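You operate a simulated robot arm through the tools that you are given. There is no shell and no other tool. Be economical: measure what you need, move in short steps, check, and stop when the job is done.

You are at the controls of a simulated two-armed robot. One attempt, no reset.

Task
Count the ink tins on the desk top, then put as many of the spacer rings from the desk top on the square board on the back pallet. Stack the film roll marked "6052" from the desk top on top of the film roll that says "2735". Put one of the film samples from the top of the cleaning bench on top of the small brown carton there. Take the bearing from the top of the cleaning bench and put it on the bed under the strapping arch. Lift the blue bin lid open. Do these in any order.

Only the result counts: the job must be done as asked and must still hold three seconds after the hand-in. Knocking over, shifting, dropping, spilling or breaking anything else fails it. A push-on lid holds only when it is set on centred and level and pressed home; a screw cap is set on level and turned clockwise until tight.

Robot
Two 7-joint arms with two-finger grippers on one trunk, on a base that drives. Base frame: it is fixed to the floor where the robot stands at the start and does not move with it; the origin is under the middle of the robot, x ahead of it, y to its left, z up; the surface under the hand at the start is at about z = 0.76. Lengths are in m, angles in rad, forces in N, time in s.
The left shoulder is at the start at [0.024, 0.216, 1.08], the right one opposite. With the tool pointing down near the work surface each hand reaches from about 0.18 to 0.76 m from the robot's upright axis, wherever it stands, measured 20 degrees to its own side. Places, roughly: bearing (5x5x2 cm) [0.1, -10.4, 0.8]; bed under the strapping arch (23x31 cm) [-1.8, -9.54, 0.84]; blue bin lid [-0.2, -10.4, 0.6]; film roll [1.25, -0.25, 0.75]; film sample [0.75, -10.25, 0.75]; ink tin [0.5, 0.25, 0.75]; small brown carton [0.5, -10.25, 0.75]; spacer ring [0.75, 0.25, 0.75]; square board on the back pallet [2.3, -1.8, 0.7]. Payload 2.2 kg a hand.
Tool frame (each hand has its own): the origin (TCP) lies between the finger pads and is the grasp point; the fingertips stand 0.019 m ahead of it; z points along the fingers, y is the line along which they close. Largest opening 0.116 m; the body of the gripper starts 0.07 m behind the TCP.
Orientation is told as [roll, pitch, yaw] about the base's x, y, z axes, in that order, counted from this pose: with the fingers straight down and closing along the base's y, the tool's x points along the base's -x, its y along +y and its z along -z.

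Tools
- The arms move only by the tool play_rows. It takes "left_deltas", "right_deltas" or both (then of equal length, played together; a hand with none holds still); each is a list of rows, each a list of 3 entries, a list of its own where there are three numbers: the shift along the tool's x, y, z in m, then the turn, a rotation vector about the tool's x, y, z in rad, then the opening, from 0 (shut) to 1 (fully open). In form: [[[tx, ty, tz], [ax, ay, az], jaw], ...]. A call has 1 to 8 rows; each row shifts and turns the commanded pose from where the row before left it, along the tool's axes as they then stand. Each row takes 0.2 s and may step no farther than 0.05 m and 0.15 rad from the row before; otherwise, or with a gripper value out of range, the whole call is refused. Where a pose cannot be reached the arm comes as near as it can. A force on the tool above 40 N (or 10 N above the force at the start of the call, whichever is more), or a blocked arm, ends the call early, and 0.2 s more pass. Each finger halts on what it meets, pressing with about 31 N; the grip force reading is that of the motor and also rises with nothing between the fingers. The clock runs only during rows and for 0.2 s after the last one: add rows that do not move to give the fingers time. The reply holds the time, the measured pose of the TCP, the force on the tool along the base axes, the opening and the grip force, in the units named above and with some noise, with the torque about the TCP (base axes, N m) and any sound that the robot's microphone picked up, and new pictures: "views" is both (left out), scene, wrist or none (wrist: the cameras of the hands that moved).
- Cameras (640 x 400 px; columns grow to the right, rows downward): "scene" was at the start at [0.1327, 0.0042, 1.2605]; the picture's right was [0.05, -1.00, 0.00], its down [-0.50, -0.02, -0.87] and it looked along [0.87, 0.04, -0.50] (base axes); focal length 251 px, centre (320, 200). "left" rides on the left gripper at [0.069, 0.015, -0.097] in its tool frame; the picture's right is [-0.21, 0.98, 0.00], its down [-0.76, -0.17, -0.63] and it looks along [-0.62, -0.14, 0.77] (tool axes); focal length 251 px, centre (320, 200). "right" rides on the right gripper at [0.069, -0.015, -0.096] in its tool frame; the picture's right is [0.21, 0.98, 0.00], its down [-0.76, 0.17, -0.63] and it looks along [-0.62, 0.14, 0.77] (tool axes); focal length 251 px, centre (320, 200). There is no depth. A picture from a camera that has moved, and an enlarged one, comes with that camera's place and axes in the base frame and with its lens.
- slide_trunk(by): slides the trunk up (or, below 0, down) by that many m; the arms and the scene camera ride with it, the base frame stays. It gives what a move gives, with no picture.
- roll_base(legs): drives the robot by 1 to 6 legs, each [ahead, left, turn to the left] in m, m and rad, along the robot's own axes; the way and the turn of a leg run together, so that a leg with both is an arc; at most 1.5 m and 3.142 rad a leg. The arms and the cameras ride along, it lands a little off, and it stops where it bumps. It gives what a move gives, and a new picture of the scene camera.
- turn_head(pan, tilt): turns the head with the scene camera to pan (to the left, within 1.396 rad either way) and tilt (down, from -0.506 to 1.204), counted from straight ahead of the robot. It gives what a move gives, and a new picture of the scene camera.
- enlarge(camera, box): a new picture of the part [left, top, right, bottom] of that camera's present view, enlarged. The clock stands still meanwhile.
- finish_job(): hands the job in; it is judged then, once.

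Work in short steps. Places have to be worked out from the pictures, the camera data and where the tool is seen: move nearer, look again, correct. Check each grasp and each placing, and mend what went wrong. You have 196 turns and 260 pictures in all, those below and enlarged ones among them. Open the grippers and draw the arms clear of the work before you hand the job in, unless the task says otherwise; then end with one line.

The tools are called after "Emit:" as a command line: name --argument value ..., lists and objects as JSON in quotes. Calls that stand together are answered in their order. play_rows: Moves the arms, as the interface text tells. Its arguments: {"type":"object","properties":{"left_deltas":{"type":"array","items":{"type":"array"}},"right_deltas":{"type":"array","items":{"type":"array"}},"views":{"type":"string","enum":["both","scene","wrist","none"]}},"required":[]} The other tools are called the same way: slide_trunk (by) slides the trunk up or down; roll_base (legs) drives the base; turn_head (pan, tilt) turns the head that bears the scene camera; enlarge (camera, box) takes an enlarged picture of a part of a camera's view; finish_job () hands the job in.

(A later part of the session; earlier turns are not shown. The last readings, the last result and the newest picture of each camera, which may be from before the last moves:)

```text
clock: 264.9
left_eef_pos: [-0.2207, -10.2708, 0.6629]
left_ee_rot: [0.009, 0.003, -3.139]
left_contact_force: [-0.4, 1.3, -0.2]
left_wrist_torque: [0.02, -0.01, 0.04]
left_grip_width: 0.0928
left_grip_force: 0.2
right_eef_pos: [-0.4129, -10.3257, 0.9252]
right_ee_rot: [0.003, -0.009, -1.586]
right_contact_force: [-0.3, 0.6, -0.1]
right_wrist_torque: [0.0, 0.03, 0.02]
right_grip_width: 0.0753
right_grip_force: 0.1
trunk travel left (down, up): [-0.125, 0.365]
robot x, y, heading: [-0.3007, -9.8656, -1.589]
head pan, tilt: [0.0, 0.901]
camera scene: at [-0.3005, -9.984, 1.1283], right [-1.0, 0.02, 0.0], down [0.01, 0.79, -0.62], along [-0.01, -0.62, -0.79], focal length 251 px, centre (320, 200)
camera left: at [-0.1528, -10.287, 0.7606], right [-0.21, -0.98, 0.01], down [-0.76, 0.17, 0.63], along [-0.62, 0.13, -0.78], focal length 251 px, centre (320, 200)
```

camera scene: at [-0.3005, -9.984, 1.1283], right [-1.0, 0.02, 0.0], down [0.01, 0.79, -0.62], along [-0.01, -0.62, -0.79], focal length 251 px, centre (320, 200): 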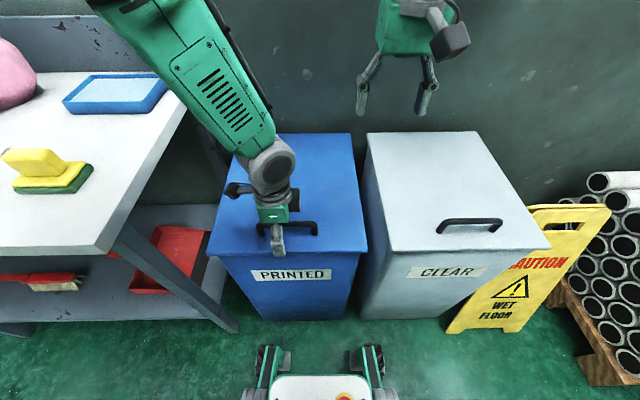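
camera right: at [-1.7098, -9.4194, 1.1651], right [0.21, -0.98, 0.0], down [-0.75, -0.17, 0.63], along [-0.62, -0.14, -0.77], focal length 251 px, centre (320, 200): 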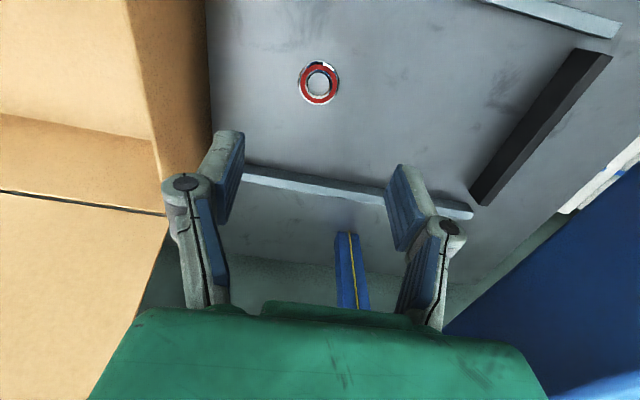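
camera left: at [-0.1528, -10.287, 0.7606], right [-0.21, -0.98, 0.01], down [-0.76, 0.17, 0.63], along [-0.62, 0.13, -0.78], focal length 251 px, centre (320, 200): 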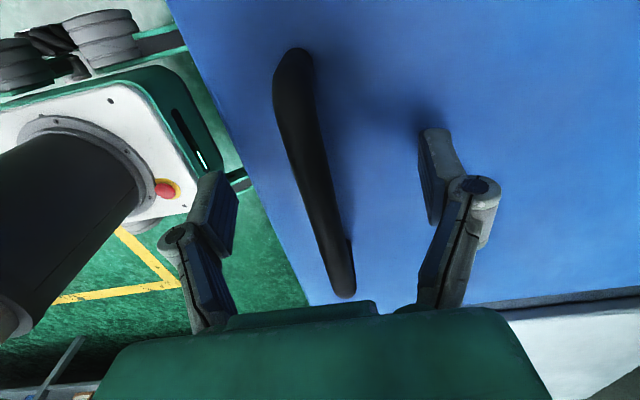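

The bar is centred between the fingers. Closing.

Emit:
play_rows --left_deltas '[[[0, 0, 0.003], [0, 0, 0], 0.4], [[0, 0, 0], [0, 0, 0], 0.1], [[0, 0, 0], [0, 0, 0], 0.0], [[0, 0, 0], [0, 0, 0], 0.0]]' --views "wrist"

```text
clock: 265.9
left_eef_pos: [-0.221, -10.2713, 0.6614]
left_ee_rot: [0.009, 0.005, -3.136]
left_contact_force: [0.2, 1.1, 0.3]
left_wrist_torque: [-0.03, -0.01, 0.02]
left_grip_width: 0.0
left_grip_force: 28.5
right_eef_pos: [-0.4133, -10.3262, 0.925]
right_ee_rot: [0.001, -0.009, -1.585]
right_contact_force: [0.7, -0.5, 0.6]
right_wrist_torque: [-0.01, 0.03, 0.01]
right_grip_width: 0.0753
right_grip_force: 0.0
trunk travel left (down, up): [-0.125, 0.365]
robot x, y, heading: [-0.2969, -9.8654, -1.587]
head pan, tilt: [0.0, 0.901]
camera left: at [-0.1527, -10.2868, 0.758], right [-0.21, -0.98, 0.01], down [-0.76, 0.17, 0.63], along [-0.62, 0.13, -0.78], focal length 251 px, centre (320, 200)
```

left: 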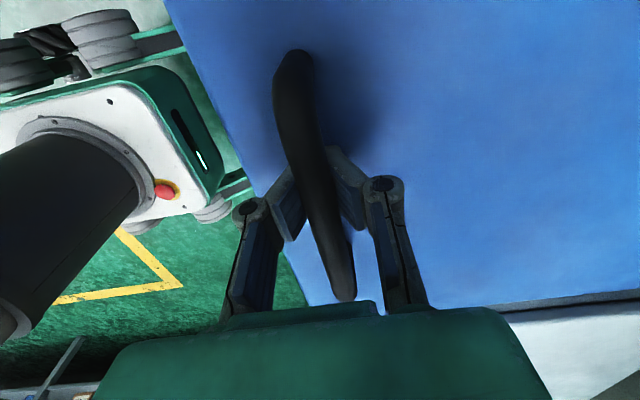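

The pads closed beneath the bar, so it's hooked between the fingers, which is good for lifting. I'll lift along the lid's arc to about 0.3 rad.

Emit:
play_rows --left_deltas '[[[0, 0.004, -0.025], [0, 0, 0], 0.0], [[0, 0.007, -0.03], [0, 0, 0], 0.0], [[0, 0.01, -0.03], [0, 0, 0], 0.0], [[0, 0.012, -0.03], [0, 0, 0], 0.0], [[0, 0, 0], [0, 0, 0], 0.0]]' --views "both"

```text
clock: 267.1
left_eef_pos: [-0.2198, -10.3053, 0.7773]
left_ee_rot: [0.009, 0.003, -3.143]
left_contact_force: [0.2, 1.9, -1.3]
left_wrist_torque: [0.01, -0.04, 0.01]
left_grip_width: 0.0061
left_grip_force: 28.7
right_eef_pos: [-0.4111, -10.3262, 0.9248]
right_ee_rot: [-0.002, -0.008, -1.585]
right_contact_force: [0.1, -0.4, 0.3]
right_wrist_torque: [0.0, 0.0, 0.02]
right_grip_width: 0.0753
right_grip_force: 0.1
trunk travel left (down, up): [-0.125, 0.365]
robot x, y, heading: [-0.296, -9.864, -1.586]
head pan, tilt: [0.0, 0.901]
camera scene: at [-0.3001, -9.9838, 1.1283], right [-1.0, 0.02, 0.0], down [0.01, 0.79, -0.62], along [-0.01, -0.62, -0.79], focal length 251 px, centre (320, 200)
camera left: at [-0.1518, -10.3195, 0.8741], right [-0.21, -0.98, 0.01], down [-0.76, 0.17, 0.63], along [-0.62, 0.13, -0.78], focal length 251 px, centre (320, 200)
```

scene: 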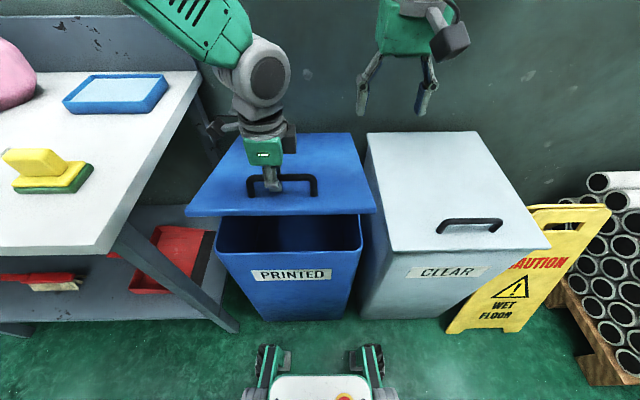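
left: 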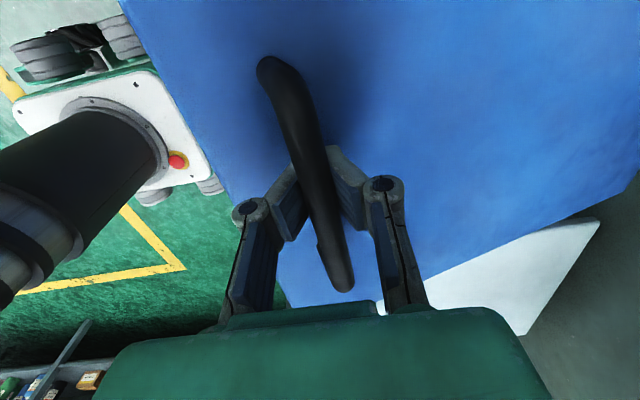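

The lid follows with little force. I'll continue the arc to about 0.75 rad.

Emit:
play_rows --left_deltas '[[[0, 0.016, -0.026], [0, 0, 0], 0.0], [[0, 0.016, -0.026], [0, 0, 0], 0.0], [[0, 0.019, -0.0235], [0, 0, 0], 0.0], [[0, 0.019, -0.0235], [0, 0, 0], 0.0], [[0, 0.023, -0.02], [0, 0, 0], 0.0], [[0, 0.023, -0.02], [0, 0, 0], 0.0], [[0, 0, 0], [0, 0, 0], 0.0]]' --views "both"

```text
clock: 268.7
left_eef_pos: [-0.2199, -10.4202, 0.9167]
left_ee_rot: [0.01, 0.003, -3.139]
left_contact_force: [-0.2, 1.3, 0.0]
left_wrist_torque: [-0.03, -0.02, 0.02]
left_grip_width: 0.0
left_grip_force: 28.6
right_eef_pos: [-0.4121, -10.3255, 0.9256]
right_ee_rot: [0.001, -0.009, -1.588]
right_contact_force: [0.5, 0.4, -0.1]
right_wrist_torque: [0.0, 0.0, 0.01]
right_grip_width: 0.0757
right_grip_force: 0.1
trunk travel left (down, up): [-0.125, 0.365]
robot x, y, heading: [-0.2963, -9.8623, -1.586]
head pan, tilt: [0.0, 0.901]
camera scene: at [-0.3002, -9.9843, 1.1283], right [-1.0, 0.02, 0.0], down [0.01, 0.79, -0.62], along [-0.01, -0.62, -0.79], focal length 251 px, centre (320, 200)
camera left: at [-0.1515, -10.4349, 1.0132], right [-0.21, -0.98, 0.01], down [-0.76, 0.17, 0.63], along [-0.62, 0.13, -0.78], focal length 251 px, centre (320, 200)
```

scene: 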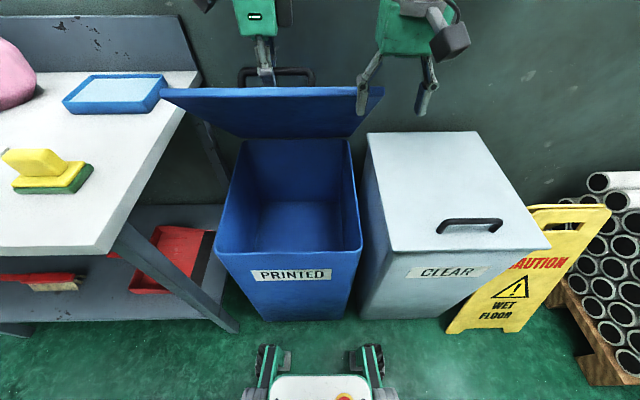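
left: 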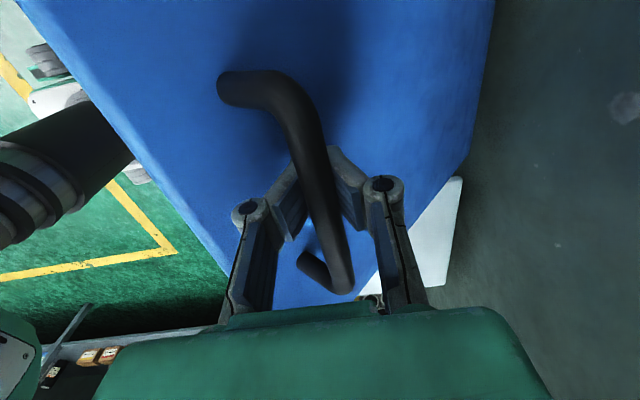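

The lid is well raised. I'll continue the arc to about 1.2 rad.

Emit:
play_rows --left_deltas '[[[0, 0.0255, -0.0165], [0, 0, 0], 0.0], [[0, 0.0255, -0.0165], [0, 0, 0], 0.0], [[0, 0.028, -0.0125], [0, 0, 0], 0.0], [[0, 0.028, -0.0125], [0, 0, 0], 0.0], [[0, 0.029, -0.008], [0, 0, 0], 0.0], [[0, 0.029, -0.008], [0, 0, 0], 0.0], [[0, 0, 0], [0, 0, 0], 0.0]]' --views "both"

```text
clock: 270.5
left_eef_pos: [-0.2213, -10.5332, 0.952]
left_ee_rot: [-0.047, 0.014, 3.138]
left_contact_force: [-0.1, 0.7, -0.2]
left_wrist_torque: [0.0, 0.03, 0.0]
left_grip_width: 0.0
left_grip_force: 28.6
left hand out of reach, approached as far as the arm can: row 5, 6
right_eef_pos: [-0.4099, -10.3225, 0.9292]
right_ee_rot: [0.001, -0.012, -1.584]
right_contact_force: [0.2, -0.7, -0.4]
right_wrist_torque: [0.0, 0.03, -0.06]
right_grip_width: 0.0752
right_grip_force: 0.1
trunk travel left (down, up): [-0.125, 0.365]
robot x, y, heading: [-0.3017, -9.8696, -1.588]
head pan, tilt: [0.0, 0.901]
stopped in row 7 (left hand): the arm was blocked; the commanded pose is now the measured one
camera scene: at [-0.2921, -9.9932, 1.1281], right [-1.0, 0.02, 0.01], down [0.01, 0.79, -0.61], along [-0.02, -0.61, -0.79], focal length 251 px, centre (320, 200)
camera left: at [-0.1547, -10.5536, 1.049], right [-0.22, -0.97, -0.05], down [-0.76, 0.14, 0.63], along [-0.61, 0.17, -0.78], focal length 251 px, centre (320, 200)
```

scene: 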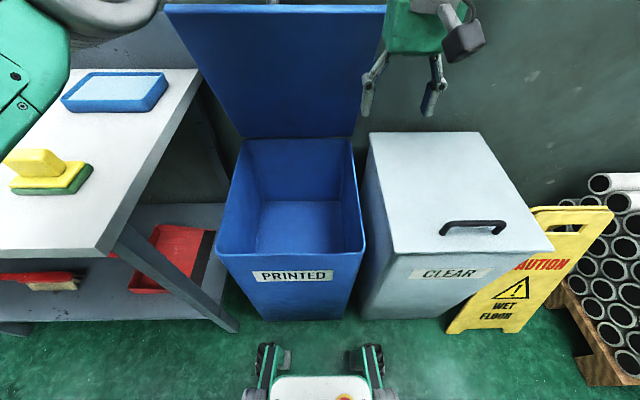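
left: 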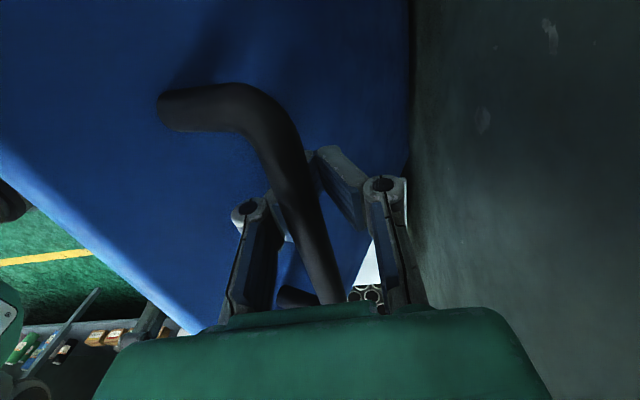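

The lid is near 1.15 rad and the left arm is at its reach limit. I'll creep the base 5 cm ahead, carrying the hooked lid further.

Emit:
roll_base --legs '[[0.05, 0.0, 0.0]]'

```text
clock: 271.4
left_eef_pos: [-0.2321, -10.5834, 0.9511]
left_ee_rot: [-0.048, 0.019, 3.133]
left_contact_force: [-0.3, 0.6, 0.1]
left_wrist_torque: [0.02, -0.02, -0.01]
left_grip_width: 0.0
left_grip_force: 27.8
right_eef_pos: [-0.4169, -10.3734, 0.9266]
right_ee_rot: [0.003, -0.01, -1.587]
right_contact_force: [0.3, 0.1, -0.1]
right_wrist_torque: [0.05, -0.02, -0.02]
right_grip_width: 0.0755
right_grip_force: 0.1
trunk travel left (down, up): [-0.125, 0.365]
robot x, y, heading: [-0.2975, -9.9128, -1.591]
head pan, tilt: [0.0, 0.901]
camera scene: at [-0.3025, -10.0438, 1.127], right [-1.0, 0.02, 0.0], down [0.01, 0.79, -0.61], along [-0.01, -0.61, -0.79], focal length 251 px, centre (320, 200)
```

scene: 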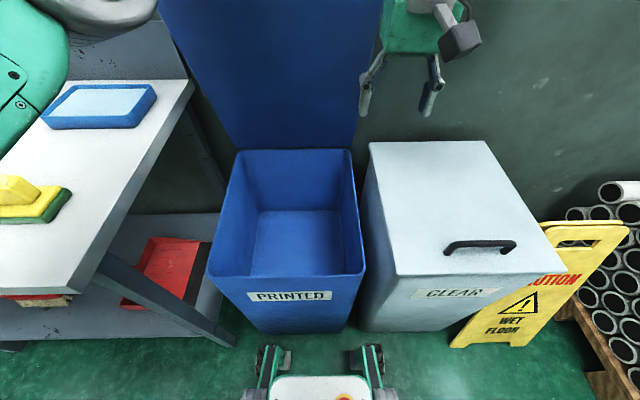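

The lid is now about 1.3 rad. I'll bring the closed right hand in front of the lid's underside at x≈−0.34 and move up to touch it.

Emit:
play_rows --right_deltas '[[[0, 0.04, 0], [0, 0, 0], 0.3], [[0, 0.035, 0], [0, 0, 0], 0.0], [[-0.04, 0, 0.0], [0, 0, 0], 0.0], [[-0.04, 0, 0.0], [0, 0, 0], 0.0], [[-0.03, 0, 0], [0, 0, 0], 0.0], [[0, 0, 0], [0, 0, 0], 0.0]]' --views "both"

```text
clock: 272.8
left_eef_pos: [-0.2326, -10.5806, 0.9525]
left_ee_rot: [-0.045, 0.02, 3.133]
left_contact_force: [-2.1, -27.1, 6.5]
left_wrist_torque: [0.85, -0.06, 0.05]
left_grip_width: 0.0
left_grip_force: 28.3
right_eef_pos: [-0.3437, -10.476, 0.9356]
right_ee_rot: [0.01, -0.02, -1.588]
right_contact_force: [2.3, 33.1, 17.1]
right_wrist_torque: [-3.53, -0.02, 0.6]
right_grip_width: 0.0001
right_grip_force: 28.4
trunk travel left (down, up): [-0.125, 0.365]
robot x, y, heading: [-0.2972, -9.9173, -1.591]
head pan, tilt: [0.0, 0.901]
camera scene: at [-0.3021, -10.0424, 1.1273], right [-1.0, 0.02, 0.0], down [0.01, 0.79, -0.61], along [-0.01, -0.61, -0.79], focal length 251 px, centre (320, 200)
camera right: at [-0.3589, -10.4061, 1.0309], right [0.98, 0.2, 0.0], down [0.15, -0.75, 0.65], along [0.13, -0.64, -0.76], focal length 251 px, centre (320, 200)
```

scene: 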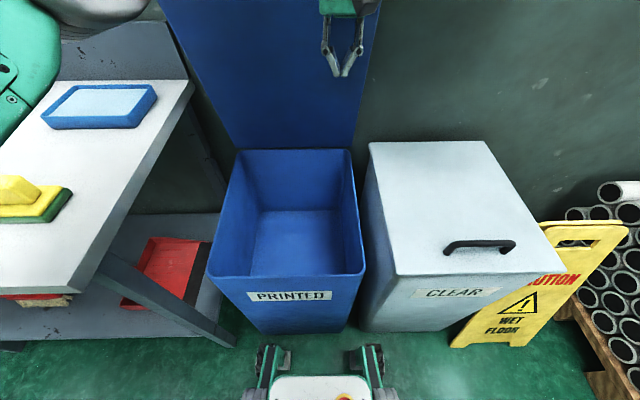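
right: 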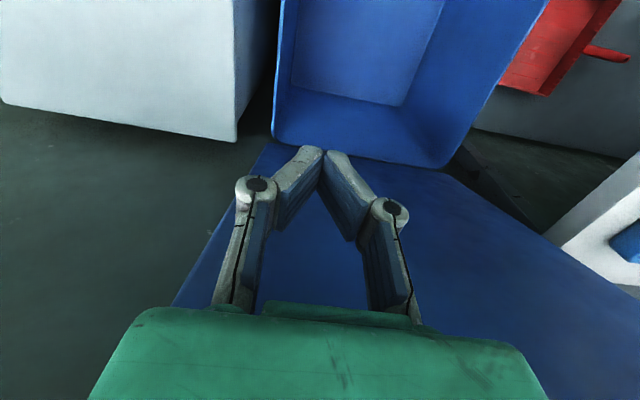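

The right hand now supports the lid (33 N against the left hook). I'll open the left fingers just enough for the bar and lift the left hand straight up.

Emit:
play_rows --left_deltas '[[[0, 0, 0], [0, 0, 0], 0.2], [[0, 0, 0], [0, 0, 0], 0.35], [[0, 0, -0.015], [0, 0, 0], 0.35], [[0, 0, -0.03], [0, 0, 0], 0.35], [[0, 0, -0.03], [0, 0, 0], 0.35]]' --views "both"

```text
clock: 273.1
left_eef_pos: [-0.2328, -10.5786, 0.9532]
left_ee_rot: [-0.048, 0.024, 3.131]
left_contact_force: [0.0, 0.0, -0.1]
left_wrist_torque: [0.0, 0.0, -0.05]
left_grip_width: 0.0229
left_grip_force: 0.1
right_eef_pos: [-0.3409, -10.4697, 0.9409]
right_ee_rot: [0.006, -0.03, -1.588]
right_contact_force: [-0.5, -0.1, -0.4]
right_wrist_torque: [0.04, 0.01, -0.02]
right_grip_width: 0.0002
right_grip_force: 28.8
trunk travel left (down, up): [-0.125, 0.365]
robot x, y, heading: [-0.2958, -9.9106, -1.592]
head pan, tilt: [0.0, 0.901]
stopped in row 1 (left hand): the force on the tool passed its limit at 50 N (the readings are from after the stop); the commanded pose is now the measured one
camera scene: at [-0.3, -10.0428, 1.1274], right [-1.0, 0.02, 0.0], down [0.01, 0.79, -0.61], along [-0.01, -0.61, -0.79], focal length 251 px, centre (320, 200)
camera left: at [-0.1666, -10.6001, 1.0496], right [-0.22, -0.97, -0.05], down [-0.77, 0.14, 0.62], along [-0.6, 0.18, -0.78], focal length 251 px, centre (320, 200)
```

scene: 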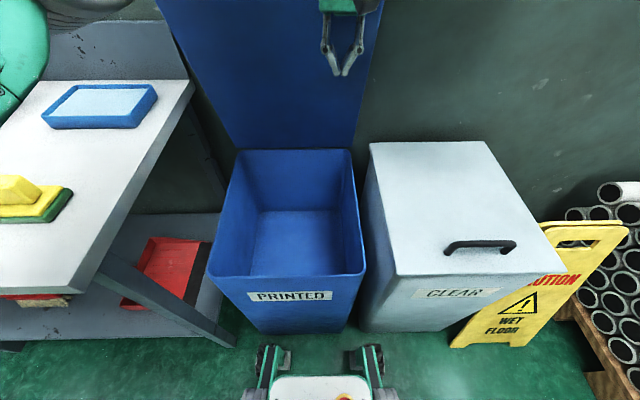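
left: 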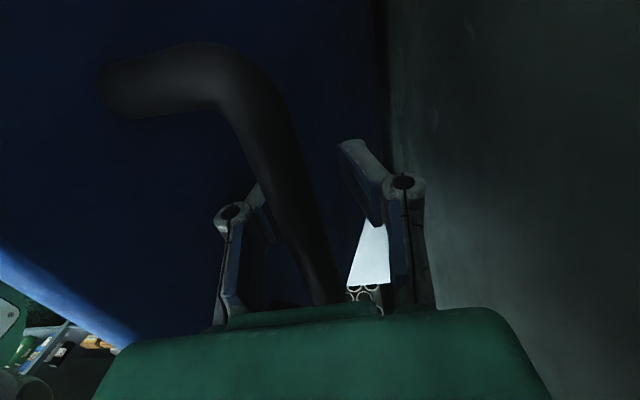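

Forces dropped to zero and the lid stays up. I'll now lift the left hand straight up.

Emit:
play_rows --left_deltas '[[[0, 0, 0], [0, 0, 0], 0.35], [[0, 0, -0.015], [0, 0, 0], 0.35], [[0, 0, -0.025], [0, 0, 0], 0.35], [[0, 0, -0.03], [0, 0, 0], 0.35], [[0, 0, -0.03], [0, 0, 0], 0.35], [[0, 0, 0], [0, 0, 0], 0.35]]' --views "both"

```text
clock: 274.7
left_eef_pos: [-0.2302, -10.5508, 0.956]
left_ee_rot: [-0.171, 0.034, 3.119]
left_contact_force: [0.2, 0.1, 0.6]
left_wrist_torque: [-0.01, 0.0, -0.05]
left_grip_width: 0.0403
left_grip_force: 0.0
left hand out of reach, approached as far as the arm can: row 3, 4, 5
right_eef_pos: [-0.3402, -10.4633, 0.9469]
right_ee_rot: [0.008, -0.033, -1.586]
right_contact_force: [-0.1, 3.1, 2.0]
right_wrist_torque: [-0.19, -0.08, 0.09]
right_grip_width: 0.0
right_grip_force: 28.8
trunk travel left (down, up): [-0.125, 0.365]
robot x, y, heading: [-0.2939, -9.9137, -1.589]
head pan, tilt: [0.0, 0.901]
stopped in row 6 (left hand): the arm was blocked; the commanded pose is now the measured one
camera scene: at [-0.2961, -10.0417, 1.1286], right [-1.0, 0.02, 0.0], down [0.01, 0.79, -0.61], along [-0.01, -0.61, -0.79], focal length 251 px, centre (320, 200)
camera left: at [-0.1669, -10.5838, 1.0501], right [-0.23, -0.96, -0.17], down [-0.78, 0.07, 0.63], along [-0.59, 0.28, -0.76], focal length 251 px, centre (320, 200)
```

scene: 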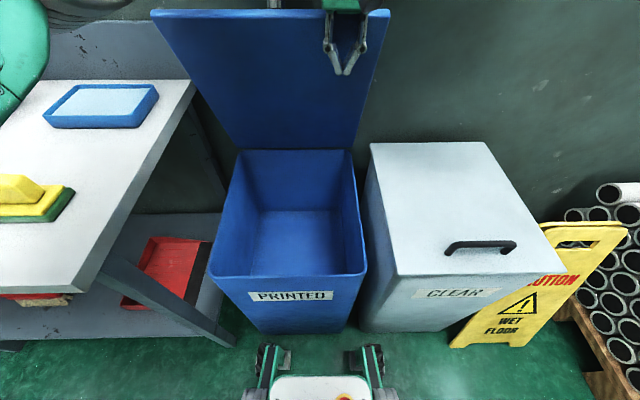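
left: 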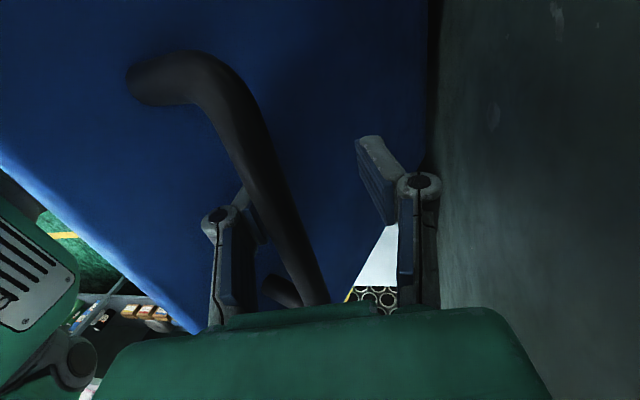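

The left arm can't rise further by itself. I'll lower the right hand 0.1 m (it keeps supporting the lid) and then raise the trunk 0.1 m so the left comes up off the bar.

Emit:
play_rows --right_deltas '[[[0, 0, 0.025], [0, 0, 0], 0.0], [[0, 0, 0.025], [0, 0, 0], 0.0], [[0, 0, 0.025], [0, 0, 0], 0.0], [[0, 0, 0.025], [0, 0, 0], 0.0], [[-0.01, 0, 0], [0, 0, 0], 0.0], [[0, 0, 0], [0, 0, 0], 0.0]]' --views "scene"

Emit:
slide_trunk --by 0.1

Emit:
turn_head --pan 0.0 --tilt 0.75

```text
clock: 275.1
left_eef_pos: [-0.2338, -10.5461, 0.9545]
left_ee_rot: [-0.175, 0.036, 3.121]
left_contact_force: [0.2, -0.3, 0.3]
left_wrist_torque: [0.02, 0.03, -0.02]
left_grip_width: 0.0405
left_grip_force: 0.0
right_eef_pos: [-0.3431, -10.4593, 0.9406]
right_ee_rot: [0.016, -0.056, -1.587]
right_contact_force: [-0.6, 0.1, -0.6]
right_wrist_torque: [0.03, -0.04, 0.04]
right_grip_width: 0.0001
right_grip_force: 27.8
trunk travel left (down, up): [-0.125, 0.365]
robot x, y, heading: [-0.2985, -9.9173, -1.588]
head pan, tilt: [0.0, 0.901]
stopped in row 1 (right hand): the force on the tool passed its limit at 62 N (the readings are from after the stop); the commanded pose is now the measured one
camera scene: at [-0.2973, -10.0406, 1.1278], right [-1.0, 0.02, 0.0], down [0.01, 0.79, -0.61], along [-0.01, -0.61, -0.79], focal length 251 px, centre (320, 200)
```

scene: 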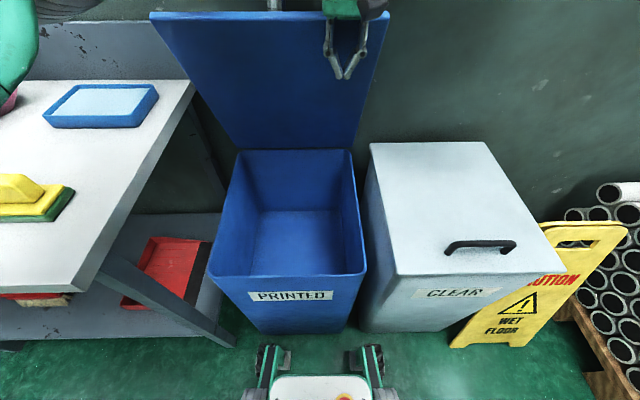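

```text
clock: 276.2
left_eef_pos: [-0.2406, -10.5223, 0.9547]
left_ee_rot: [-0.352, 0.047, 3.105]
left_contact_force: [1.0, -1.1, 0.4]
left_wrist_torque: [-0.04, -0.02, -0.03]
left_grip_width: 0.0435
left_grip_force: 0.0
right_eef_pos: [-0.3473, -10.4545, 1.0421]
right_ee_rot: [0.022, -0.06, -1.586]
right_contact_force: [-0.9, 0.0, -0.8]
right_wrist_torque: [-0.01, 0.0, 0.04]
right_grip_width: 0.0
right_grip_force: 28.7
trunk travel left (down, up): [-0.221, 0.269]
robot x, y, heading: [-0.2975, -9.9173, -1.591]
head pan, tilt: [0.0, 0.901]
stopped: the arm was blocked; the commanded pose is now the measured one
```

```text
clock: 276.9
left_eef_pos: [-0.2403, -10.523, 0.9536]
left_ee_rot: [-0.345, 0.043, 3.104]
left_contact_force: [0.8, -0.8, -0.3]
left_wrist_torque: [-0.02, -0.01, 0.03]
left_grip_width: 0.0405
left_grip_force: 0.1
right_eef_pos: [-0.3464, -10.4548, 1.0416]
right_ee_rot: [0.021, -0.063, -1.587]
right_contact_force: [-0.9, 0.0, -1.4]
right_wrist_torque: [-0.02, 0.02, -0.05]
right_grip_width: 0.0003
right_grip_force: 28.3
trunk travel left (down, up): [-0.221, 0.269]
robot x, y, heading: [-0.3011, -9.9173, -1.585]
head pan, tilt: [0.0, 0.75]
camera scene: at [-0.2922, -10.0451, 1.2357], right [-1.0, 0.02, 0.01], down [0.01, 0.69, -0.73], along [-0.02, -0.73, -0.69], focal length 251 px, centre (320, 200)
```

scene: 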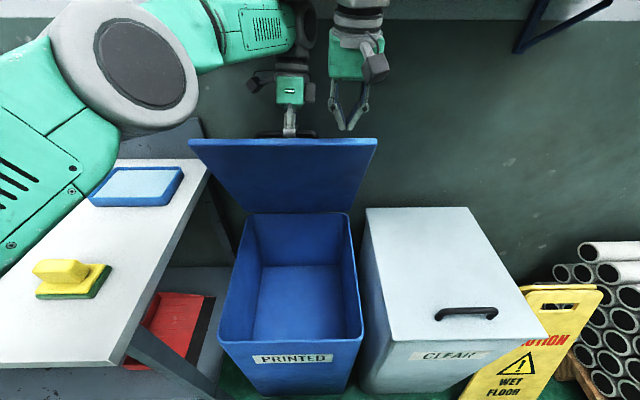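

The left fingers seem wedged around the bar with the hand tilted. I'll view the left wrist camera while opening it slightly more and levelling the hand.

Emit:
play_rows --left_deltas '[[[0, 0, 0], [0, 0, 0], 0.5], [[0, 0, 0], [-0.1, 0, 0], 0.5], [[0, 0, 0], [-0.1, 0, 0], 0.5], [[0, 0, 0], [0, 0, 0], 0.5]]' --views "both"

```text
clock: 277.7
left_eef_pos: [-0.2445, -10.5005, 0.935]
left_ee_rot: [-0.26, 0.06, 3.097]
left_contact_force: [-0.7, -1.8, 7.9]
left_wrist_torque: [-0.23, -0.09, -0.02]
left_grip_width: 0.0636
left_grip_force: 0.1
right_eef_pos: [-0.3525, -10.4434, 1.049]
right_ee_rot: [0.027, -0.076, -1.587]
right_contact_force: [-0.2, 1.8, 0.4]
right_wrist_torque: [-0.13, 0.03, -0.02]
right_grip_width: 0.0001
right_grip_force: 28.4
trunk travel left (down, up): [-0.221, 0.269]
robot x, y, heading: [-0.3, -9.9199, -1.595]
head pan, tilt: [0.0, 0.75]
stopped in row 3 (left hand): the force on the tool passed its limit at 55 N (the readings are from after the stop); the commanded pose is now the measured one
camera scene: at [-0.2938, -10.0492, 1.2356], right [-1.0, 0.02, 0.01], down [0.01, 0.69, -0.73], along [-0.02, -0.72, -0.69], focal length 251 px, centre (320, 200)
camera left: at [-0.184, -10.5443, 1.0281], right [-0.24, -0.93, -0.26], down [-0.79, 0.03, 0.61], along [-0.56, 0.36, -0.75], focal length 251 px, centre (320, 200)
```

scene: 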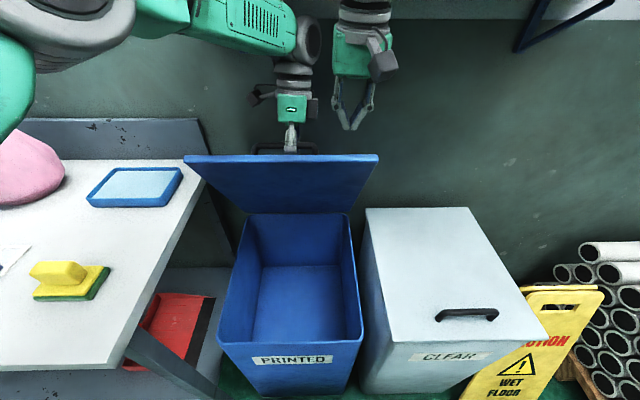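
left: 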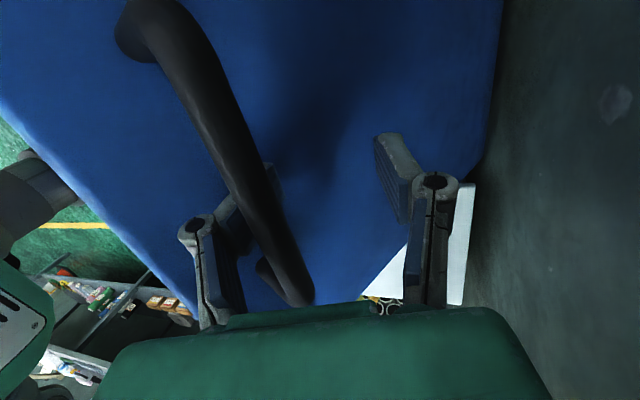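

The lid dropped to about 0.95 rad with the left finger still under the bar. I'll bring the right hand back, lower it, and get it properly in front of the lid's underside.

Emit:
play_rows --right_deltas '[[[0.03, 0, -0.02], [0.013, 0.038, 0], 0.0], [[0.045, 0, 0], [0.013, 0.038, 0], 0.0], [[0.045, 0, 0.01], [0, 0, 0], 0.0], [[0.02, 0, 0.04], [0, 0, 0], 0.0], [[0, 0, 0.045], [0, 0, 0], 0.0], [[0, 0, 0.045], [0, 0, 0], 0.0], [[0, 0, 0.045], [0, 0, 0], 0.0], [[0, 0, 0.04], [0, 0, 0], 0.0]]' --views "both"

```text
clock: 279.7
left_eef_pos: [-0.2458, -10.4987, 0.9348]
left_ee_rot: [-0.26, 0.06, 3.095]
left_contact_force: [1.2, 1.3, -0.6]
left_wrist_torque: [-0.14, 0.03, 0.08]
left_grip_width: 0.0588
left_grip_force: 0.2
right_eef_pos: [-0.3495, -10.316, 0.8649]
right_ee_rot: [0.07, -0.03, -1.627]
right_contact_force: [-1.2, 1.0, 0.7]
right_wrist_torque: [-0.01, 0.0, 0.01]
right_grip_width: 0.0
right_grip_force: 28.3
trunk travel left (down, up): [-0.221, 0.269]
robot x, y, heading: [-0.2959, -9.9121, -1.59]
head pan, tilt: [0.0, 0.75]
stopped in row 8 (right hand): the arm was blocked; the commanded pose is now the measured one
camera scene: at [-0.2981, -10.0449, 1.2365], right [-1.0, 0.02, 0.0], down [0.01, 0.69, -0.73], along [-0.02, -0.73, -0.69], focal length 251 px, centre (320, 200)
camera right: at [-0.3685, -10.2445, 0.9586], right [0.98, 0.16, 0.06], down [0.08, -0.74, 0.66], along [0.15, -0.65, -0.74], focal length 251 px, centre (320, 200)
```

scene: 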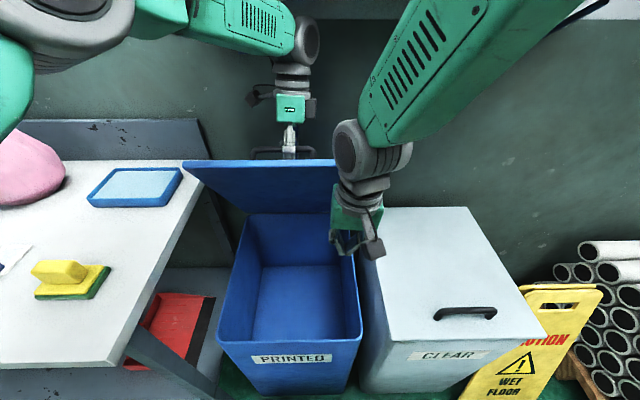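
right: 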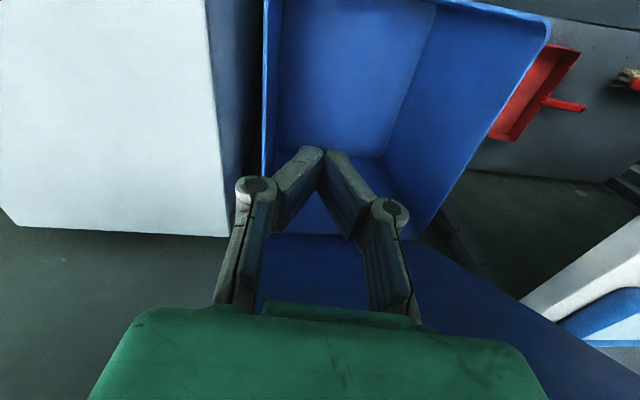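

The right hand is now in front of the lid. I'll push forward to meet the lid.

Emit:
play_rows --right_deltas '[[[-0.02, 0, 0], [0, 0, 0], 0.0], [[-0.02, 0, 0], [0, 0, 0], 0.0], [[-0.02, 0, 0], [0, 0, 0], 0.0], [[-0.02, 0, 0], [0, 0, 0], 0.0], [[-0.02, 0, 0], [0, 0, 0], 0.0]]' --views "scene"

```text
clock: 280.7
left_eef_pos: [-0.2447, -10.4965, 0.935]
left_ee_rot: [-0.25, 0.065, 3.097]
left_contact_force: [2.0, -4.1, 1.1]
left_wrist_torque: [0.02, 0.02, 0.0]
left_grip_width: 0.0683
left_grip_force: 0.0
right_eef_pos: [-0.3556, -10.3817, 0.87]
right_ee_rot: [0.07, -0.026, -1.623]
right_contact_force: [-2.8, 8.1, 0.0]
right_wrist_torque: [-0.84, -0.31, -0.07]
right_grip_width: 0.0001
right_grip_force: 28.0
trunk travel left (down, up): [-0.221, 0.269]
robot x, y, heading: [-0.3005, -9.9181, -1.591]
head pan, tilt: [0.0, 0.75]
stopped in row 4 (left hand): the force on the tool passed its limit at 53 N (the readings are from after the stop); the commanded pose is now the measured one
camera scene: at [-0.2989, -10.044, 1.2361], right [-1.0, 0.02, 0.0], down [0.01, 0.69, -0.73], along [-0.02, -0.73, -0.69], focal length 251 px, centre (320, 200)
```

scene: 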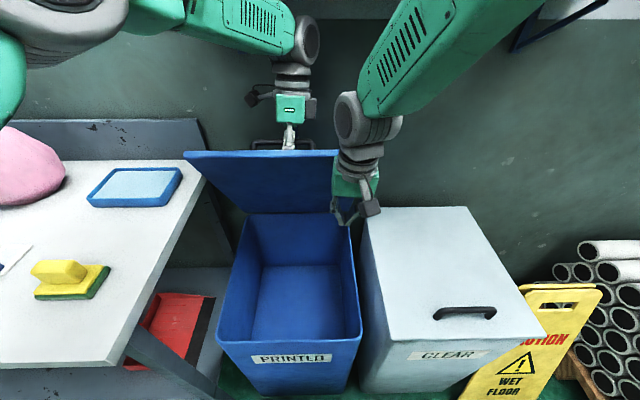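

The right hand now supports the lid. I'll withdraw the left hand upward along its own axis.

Emit:
play_rows --left_deltas '[[[0, 0, -0.01], [0, 0, 0], 0.55], [[0, 0, -0.015], [0, 0, 0], 0.55], [[0, 0, -0.02], [0, 0, 0], 0.55], [[0, 0, -0.02], [0, 0, 0], 0.55], [[0, 0, -0.02], [0, 0, 0], 0.55], [[0, 0, -0.02], [0, 0, 0], 0.55]]' --views "both"

```text
clock: 282.3
left_eef_pos: [-0.2601, -10.5081, 0.963]
left_ee_rot: [-0.397, 0.069, 3.082]
left_contact_force: [-0.2, -0.2, -0.2]
left_wrist_torque: [0.03, 0.02, 0.02]
left_grip_width: 0.0637
left_grip_force: 0.0
right_eef_pos: [-0.3612, -10.3812, 0.8745]
right_ee_rot: [0.078, -0.032, -1.623]
right_contact_force: [-0.7, 0.0, -0.6]
right_wrist_torque: [-0.03, -0.01, 0.01]
right_grip_width: 0.0
right_grip_force: 28.9
trunk travel left (down, up): [-0.221, 0.269]
robot x, y, heading: [-0.3017, -9.9156, -1.593]
head pan, tilt: [0.0, 0.75]
stopped in row 6 (left hand): the arm was blocked; the commanded pose is now the measured one
camera scene: at [-0.291, -10.0467, 1.237], right [-1.0, 0.02, 0.01], down [0.01, 0.69, -0.73], along [-0.02, -0.73, -0.69], focal length 251 px, centre (320, 200)
camera left: at [-0.1996, -10.564, 1.0511], right [-0.24, -0.89, -0.39], down [-0.8, -0.04, 0.59], along [-0.54, 0.46, -0.7], focal length 251 px, centre (320, 200)
```

scene: 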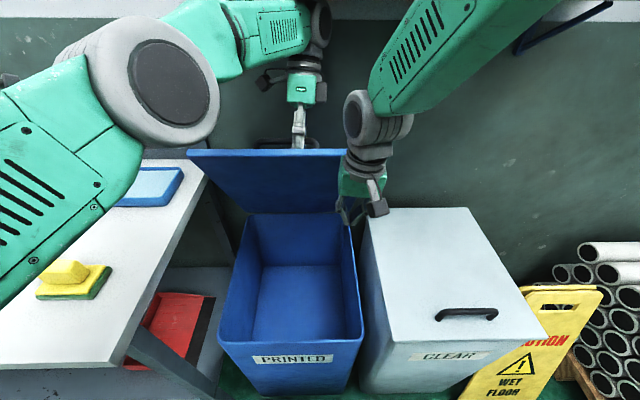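
left: 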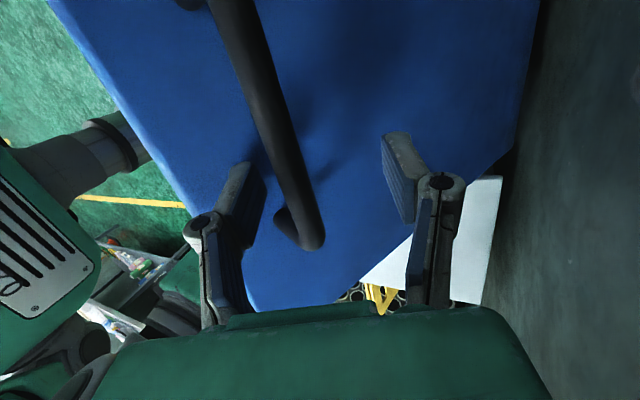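

I'll keep withdrawing the left hand while levelling it.

Emit:
play_rows --left_deltas '[[[0, 0, -0.015], [-0.05, 0, 0], 0.6], [[0, 0, -0.015], [-0.05, 0, 0], 0.6], [[0, 0, -0.02], [-0.05, 0, 0], 0.6], [[0, 0, -0.02], [-0.05, 0, 0], 0.6], [[0, 0, -0.02], [-0.05, 0, 0], 0.6], [[0, 0, -0.02], [-0.05, 0, 0], 0.6]]' --views "both"

```text
clock: 283.6
left_eef_pos: [-0.2753, -10.5109, 0.9528]
left_ee_rot: [-0.319, 0.082, 3.071]
left_contact_force: [-1.1, -1.5, 6.8]
left_wrist_torque: [-0.15, -0.08, -0.05]
left_grip_width: 0.0691
left_grip_force: 0.1
right_eef_pos: [-0.3706, -10.3736, 0.8786]
right_ee_rot: [0.091, -0.039, -1.622]
right_contact_force: [-1.2, 0.1, 0.4]
right_wrist_torque: [-0.02, -0.04, 0.01]
right_grip_width: 0.0002
right_grip_force: 28.0
trunk travel left (down, up): [-0.221, 0.269]
robot x, y, heading: [-0.2999, -9.9185, -1.589]
head pan, tilt: [0.0, 0.75]
stopped in row 6 (left hand): the arm was blocked; the commanded pose is now the measured one
camera scene: at [-0.2836, -10.0523, 1.2355], right [-1.0, 0.02, 0.02], down [0.0, 0.69, -0.72], along [-0.02, -0.72, -0.69], focal length 251 px, centre (320, 200)
camera left: at [-0.218, -10.5614, 1.0454], right [-0.25, -0.91, -0.32], down [-0.81, 0.02, 0.59], along [-0.53, 0.41, -0.74], focal length 251 px, centre (320, 200)
```

scene: 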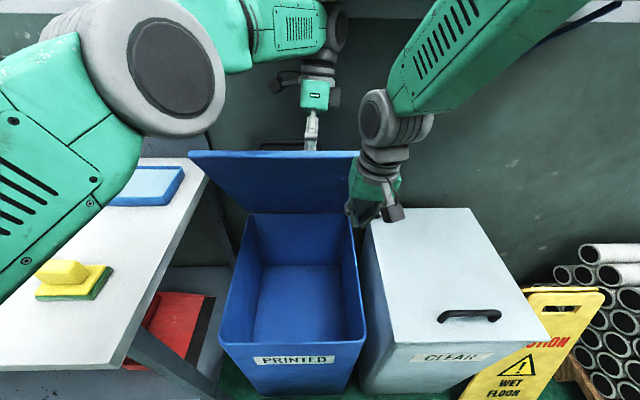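
left: 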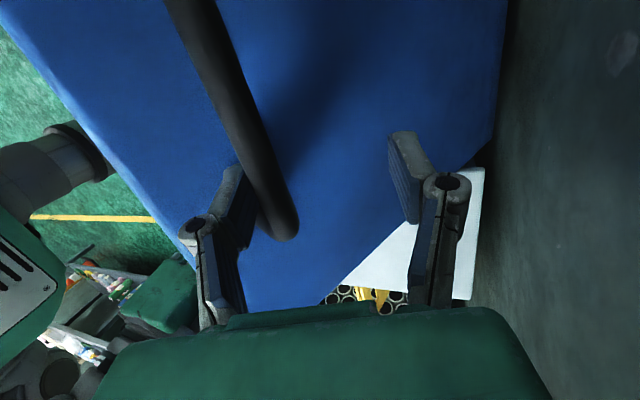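

The lid's weight is hanging on the left's front finger. I'll push with the right hand first so the bar comes free in the left gap.

Emit:
play_rows --right_deltas '[[[-0.015, 0.01, 0], [0.03, 0.02, 0], 0.0], [[-0.015, 0.01, 0], [0.03, 0.02, 0], 0.0], [[-0.015, 0, 0], [0, 0, 0], 0.0], [[-0.015, 0, 0], [0, 0, 0], 0.0], [[0, 0, 0], [0, 0, 0], 0.0]]' --left_deltas '[[[0, 0, 0], [0, 0, 0], 0.6], [[0, 0, 0], [0, 0, 0], 0.6], [[0, 0, 0], [0, 0, 0], 0.6], [[0, 0, 0], [0, 0, 0], 0.6], [[0, 0, 0], [0, 0, 0], 0.6]]' --views "both"

```text
clock: 284.0
left_eef_pos: [-0.2761, -10.5062, 0.9515]
left_ee_rot: [-0.321, 0.104, 3.069]
left_contact_force: [33.5, 0.2, -4.5]
left_wrist_torque: [-0.44, 0.11, -1.13]
left_grip_width: 0.0679
left_grip_force: 0.0
right_eef_pos: [-0.3695, -10.3772, 0.8816]
right_ee_rot: [0.071, -0.023, -1.618]
right_contact_force: [-0.3, -0.5, -0.5]
right_wrist_torque: [0.0, 0.0, 0.05]
right_grip_width: 0.0
right_grip_force: 28.1
trunk travel left (down, up): [-0.221, 0.269]
robot x, y, heading: [-0.2994, -9.9183, -1.592]
head pan, tilt: [0.0, 0.75]
stopped in row 1 (right hand): the force on the tool passed its limit at 52 N (the readings are from after the stop); the commanded pose is now the measured one
camera scene: at [-0.2851, -10.0517, 1.2355], right [-1.0, 0.02, 0.01], down [0.0, 0.69, -0.72], along [-0.02, -0.72, -0.69], focal length 251 px, centre (320, 200)
camera right: at [-0.3873, -10.3054, 0.9756], right [0.98, 0.17, 0.06], down [0.09, -0.75, 0.66], along [0.16, -0.64, -0.75], focal length 251 px, centre (320, 200)
camera left: at [-0.2204, -10.5567, 1.0457], right [-0.25, -0.91, -0.33], down [-0.82, 0.02, 0.57], along [-0.52, 0.41, -0.75], focal length 251 px, centre (320, 200)
```

scene: 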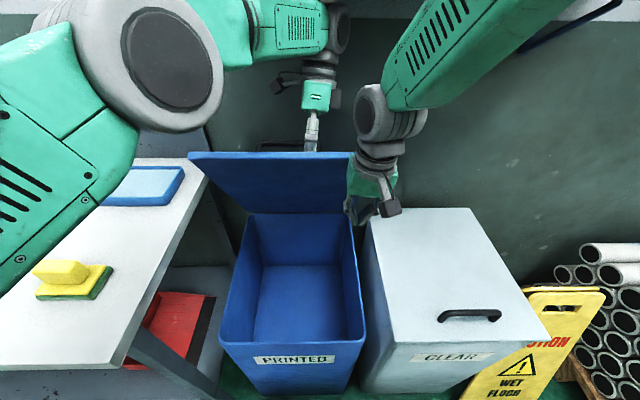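
right: 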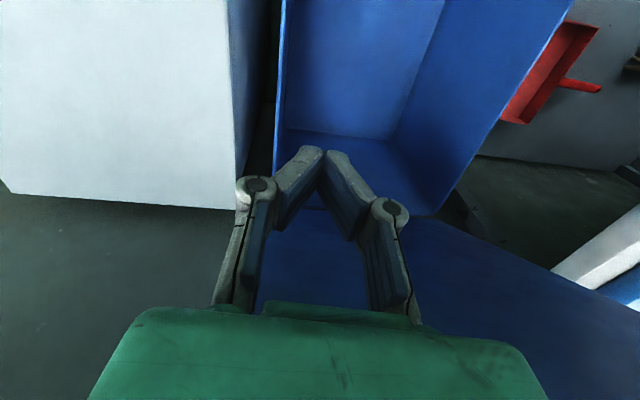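
left: 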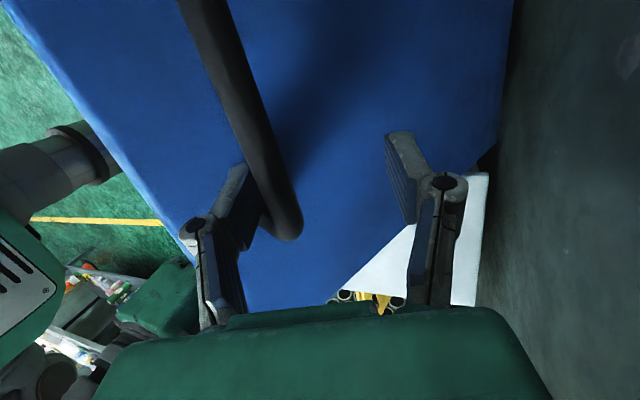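

This config is awkward. I'll change plan: retreat the right hand, re-grip the bar with the left, lower the lid gently, and then reopen it using the right hand with fingers pointing forward under the lid.

Emit:
play_rows --right_deltas '[[[0.03, 0, 0], [0, 0, 0], 0.0], [[0.03, 0, 0], [0, 0, 0], 0.0], [[0.03, 0, 0], [0, 0, 0], 0.0], [[0, 0, 0], [0, 0, 0], 0.0], [[0, 0, 0], [0, 0, 0], 0.0]]' --left_deltas '[[[0.01, -0.005, 0], [0, 0, 0], 0.4], [[0.01, -0.005, 0], [0, 0, 0], 0.2], [[0, 0, 0], [0, 0, 0], 0.0], [[0, 0, 0], [0, 0, 0], 0.0], [[0, 0, 0], [0, 0, 0], 0.0]]' --views "wrist"

```text
clock: 284.3
left_eef_pos: [-0.2767, -10.4948, 0.9536]
left_ee_rot: [-0.335, 0.128, 3.067]
left_contact_force: [43.6, 1.5, -5.9]
left_wrist_torque: [0.16, 0.12, -1.14]
left_grip_width: 0.0491
left_grip_force: 2.1
right_eef_pos: [-0.3731, -10.3637, 0.8861]
right_ee_rot: [0.08, -0.032, -1.616]
right_contact_force: [-0.2, -0.1, -0.1]
right_wrist_torque: [0.04, -0.02, -0.03]
right_grip_width: 0.0
right_grip_force: 28.2
trunk travel left (down, up): [-0.221, 0.269]
robot x, y, heading: [-0.2977, -9.9166, -1.581]
head pan, tilt: [0.0, 0.75]
stopped in row 1 (left hand): the force on the tool passed its limit at 48 N (the readings are from after the stop); the commanded pose is now the measured one
camera right: at [-0.3934, -10.2912, 0.9783], right [0.98, 0.17, 0.07], down [0.08, -0.74, 0.67], along [0.17, -0.65, -0.74], focal length 251 px, centre (320, 200)
camera left: at [-0.2227, -10.546, 1.047], right [-0.24, -0.91, -0.35], down [-0.83, 0.01, 0.55], along [-0.5, 0.42, -0.76], focal length 251 px, centre (320, 200)
```

right: 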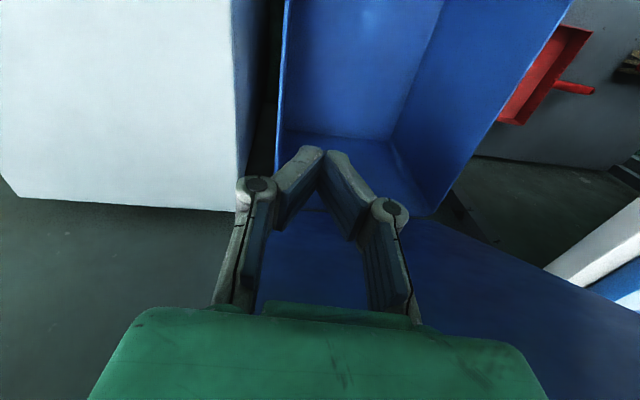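
left: 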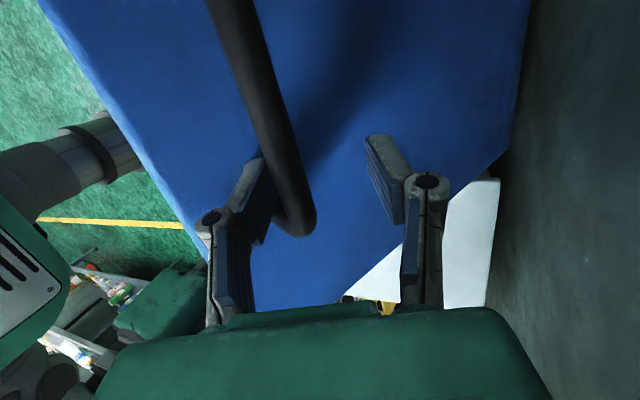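

The left hand is pressing sideways on the handle leg. I'll relieve it by moving +x, keeping the jaw as is, and retreat the right hand.

Emit:
play_rows --left_deltas '[[[0.015, 0, 0], [0, -0.02, 0], 0.42], [[0.015, 0, 0], [0, -0.03, 0], 0.42], [[0.01, 0, 0], [0, -0.03, 0], 0.42], [[0, 0, 0], [0, 0, 0], 0.42]]' --right_deltas '[[[0.03, 0, 0], [0, 0, 0], 0.0], [[0.03, 0, 0], [0, 0, 0], 0.0], [[0.03, 0, 0], [0, 0, 0], 0.0], [[0, 0, 0], [0, 0, 0], 0.0]]' --views "scene"

```text
clock: 285.5
left_eef_pos: [-0.2459, -10.4717, 0.942]
left_ee_rot: [-0.366, 0.034, 3.046]
left_contact_force: [3.6, -4.1, 10.4]
left_wrist_torque: [0.09, 0.39, 0.14]
left_grip_width: 0.0486
left_grip_force: 0.0
right_eef_pos: [-0.3543, -10.265, 0.8867]
right_ee_rot: [0.057, -0.044, -1.621]
right_contact_force: [0.6, 0.7, -0.6]
right_wrist_torque: [-0.02, 0.05, 0.03]
right_grip_width: 0.0001
right_grip_force: 29.0
trunk travel left (down, up): [-0.221, 0.269]
robot x, y, heading: [-0.2952, -9.9129, -1.597]
head pan, tilt: [0.0, 0.75]
stopped in row 4 (left hand): the arm was blocked; the commanded pose is now the measured one
camera scene: at [-0.3109, -10.0409, 1.2373], right [-1.0, 0.02, -0.01], down [0.02, 0.68, -0.73], along [-0.01, -0.73, -0.68], focal length 251 px, centre (320, 200)
```

scene: 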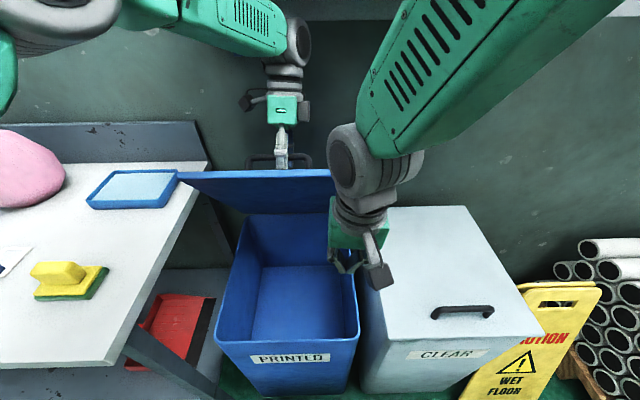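

The lid is near 0.85 rad. I'll lower it along the arc with the left hand and move the right hand outward.

Emit:
play_rows --left_deltas '[[[0, -0.017, 0.0258], [0, 0, 0], 0.42], [[0, -0.017, 0.0258], [0, 0, 0], 0.42], [[0, -0.0158, 0.037], [0, 0, 0], 0.42], [[0, -0.0158, 0.037], [0, 0, 0], 0.42], [[0, -0.0064, 0.0335], [0, 0, 0], 0.42], [[0, -0.0064, 0.0335], [0, 0, 0], 0.42], [[0, -0.0064, 0.0335], [0, 0, 0], 0.42]]' --right_deltas '[[[0.02, -0.025, 0], [0, 0, 0], 0.0], [[0.02, -0.025, 0], [0, 0, 0], 0.0], [[0.01, -0.025, 0], [0, 0, 0], 0.0], [[0, -0.025, 0], [0, 0, 0], 0.0], [[0, -0.025, 0], [0, 0, 0], 0.0], [[0, -0.02, 0], [0, 0, 0], 0.0], [[0, 0, 0], [0, 0, 0], 0.0]]' --views "scene"

```text
clock: 287.1
left_eef_pos: [-0.2357, -10.3165, 0.7611]
left_ee_rot: [-0.356, 0.036, 3.054]
left_contact_force: [-15.2, 12.9, 2.7]
left_wrist_torque: [0.13, 0.08, 0.98]
left_grip_width: 0.0509
left_grip_force: 2.5
right_eef_pos: [-0.5088, -10.2079, 0.8724]
right_ee_rot: [0.069, -0.04, -1.624]
right_contact_force: [0.1, -0.7, -0.3]
right_wrist_torque: [-0.03, -0.02, -0.02]
right_grip_width: 0.0
right_grip_force: 28.7
trunk travel left (down, up): [-0.221, 0.269]
robot x, y, heading: [-0.3001, -9.9141, -1.588]
head pan, tilt: [0.0, 0.75]
camera scene: at [-0.309, -10.0383, 1.2367], right [-1.0, 0.02, -0.01], down [0.02, 0.68, -0.73], along [-0.01, -0.73, -0.68], focal length 251 px, centre (320, 200)
```

scene: 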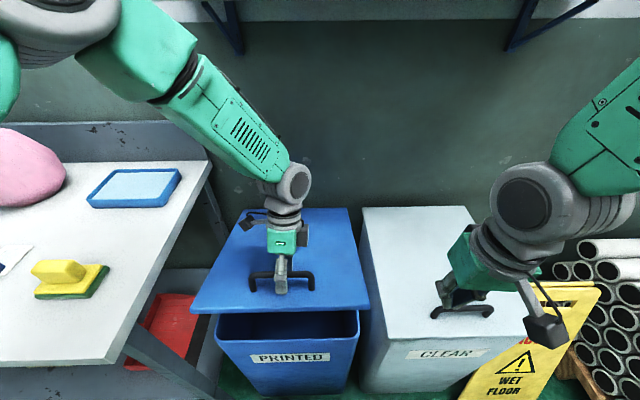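

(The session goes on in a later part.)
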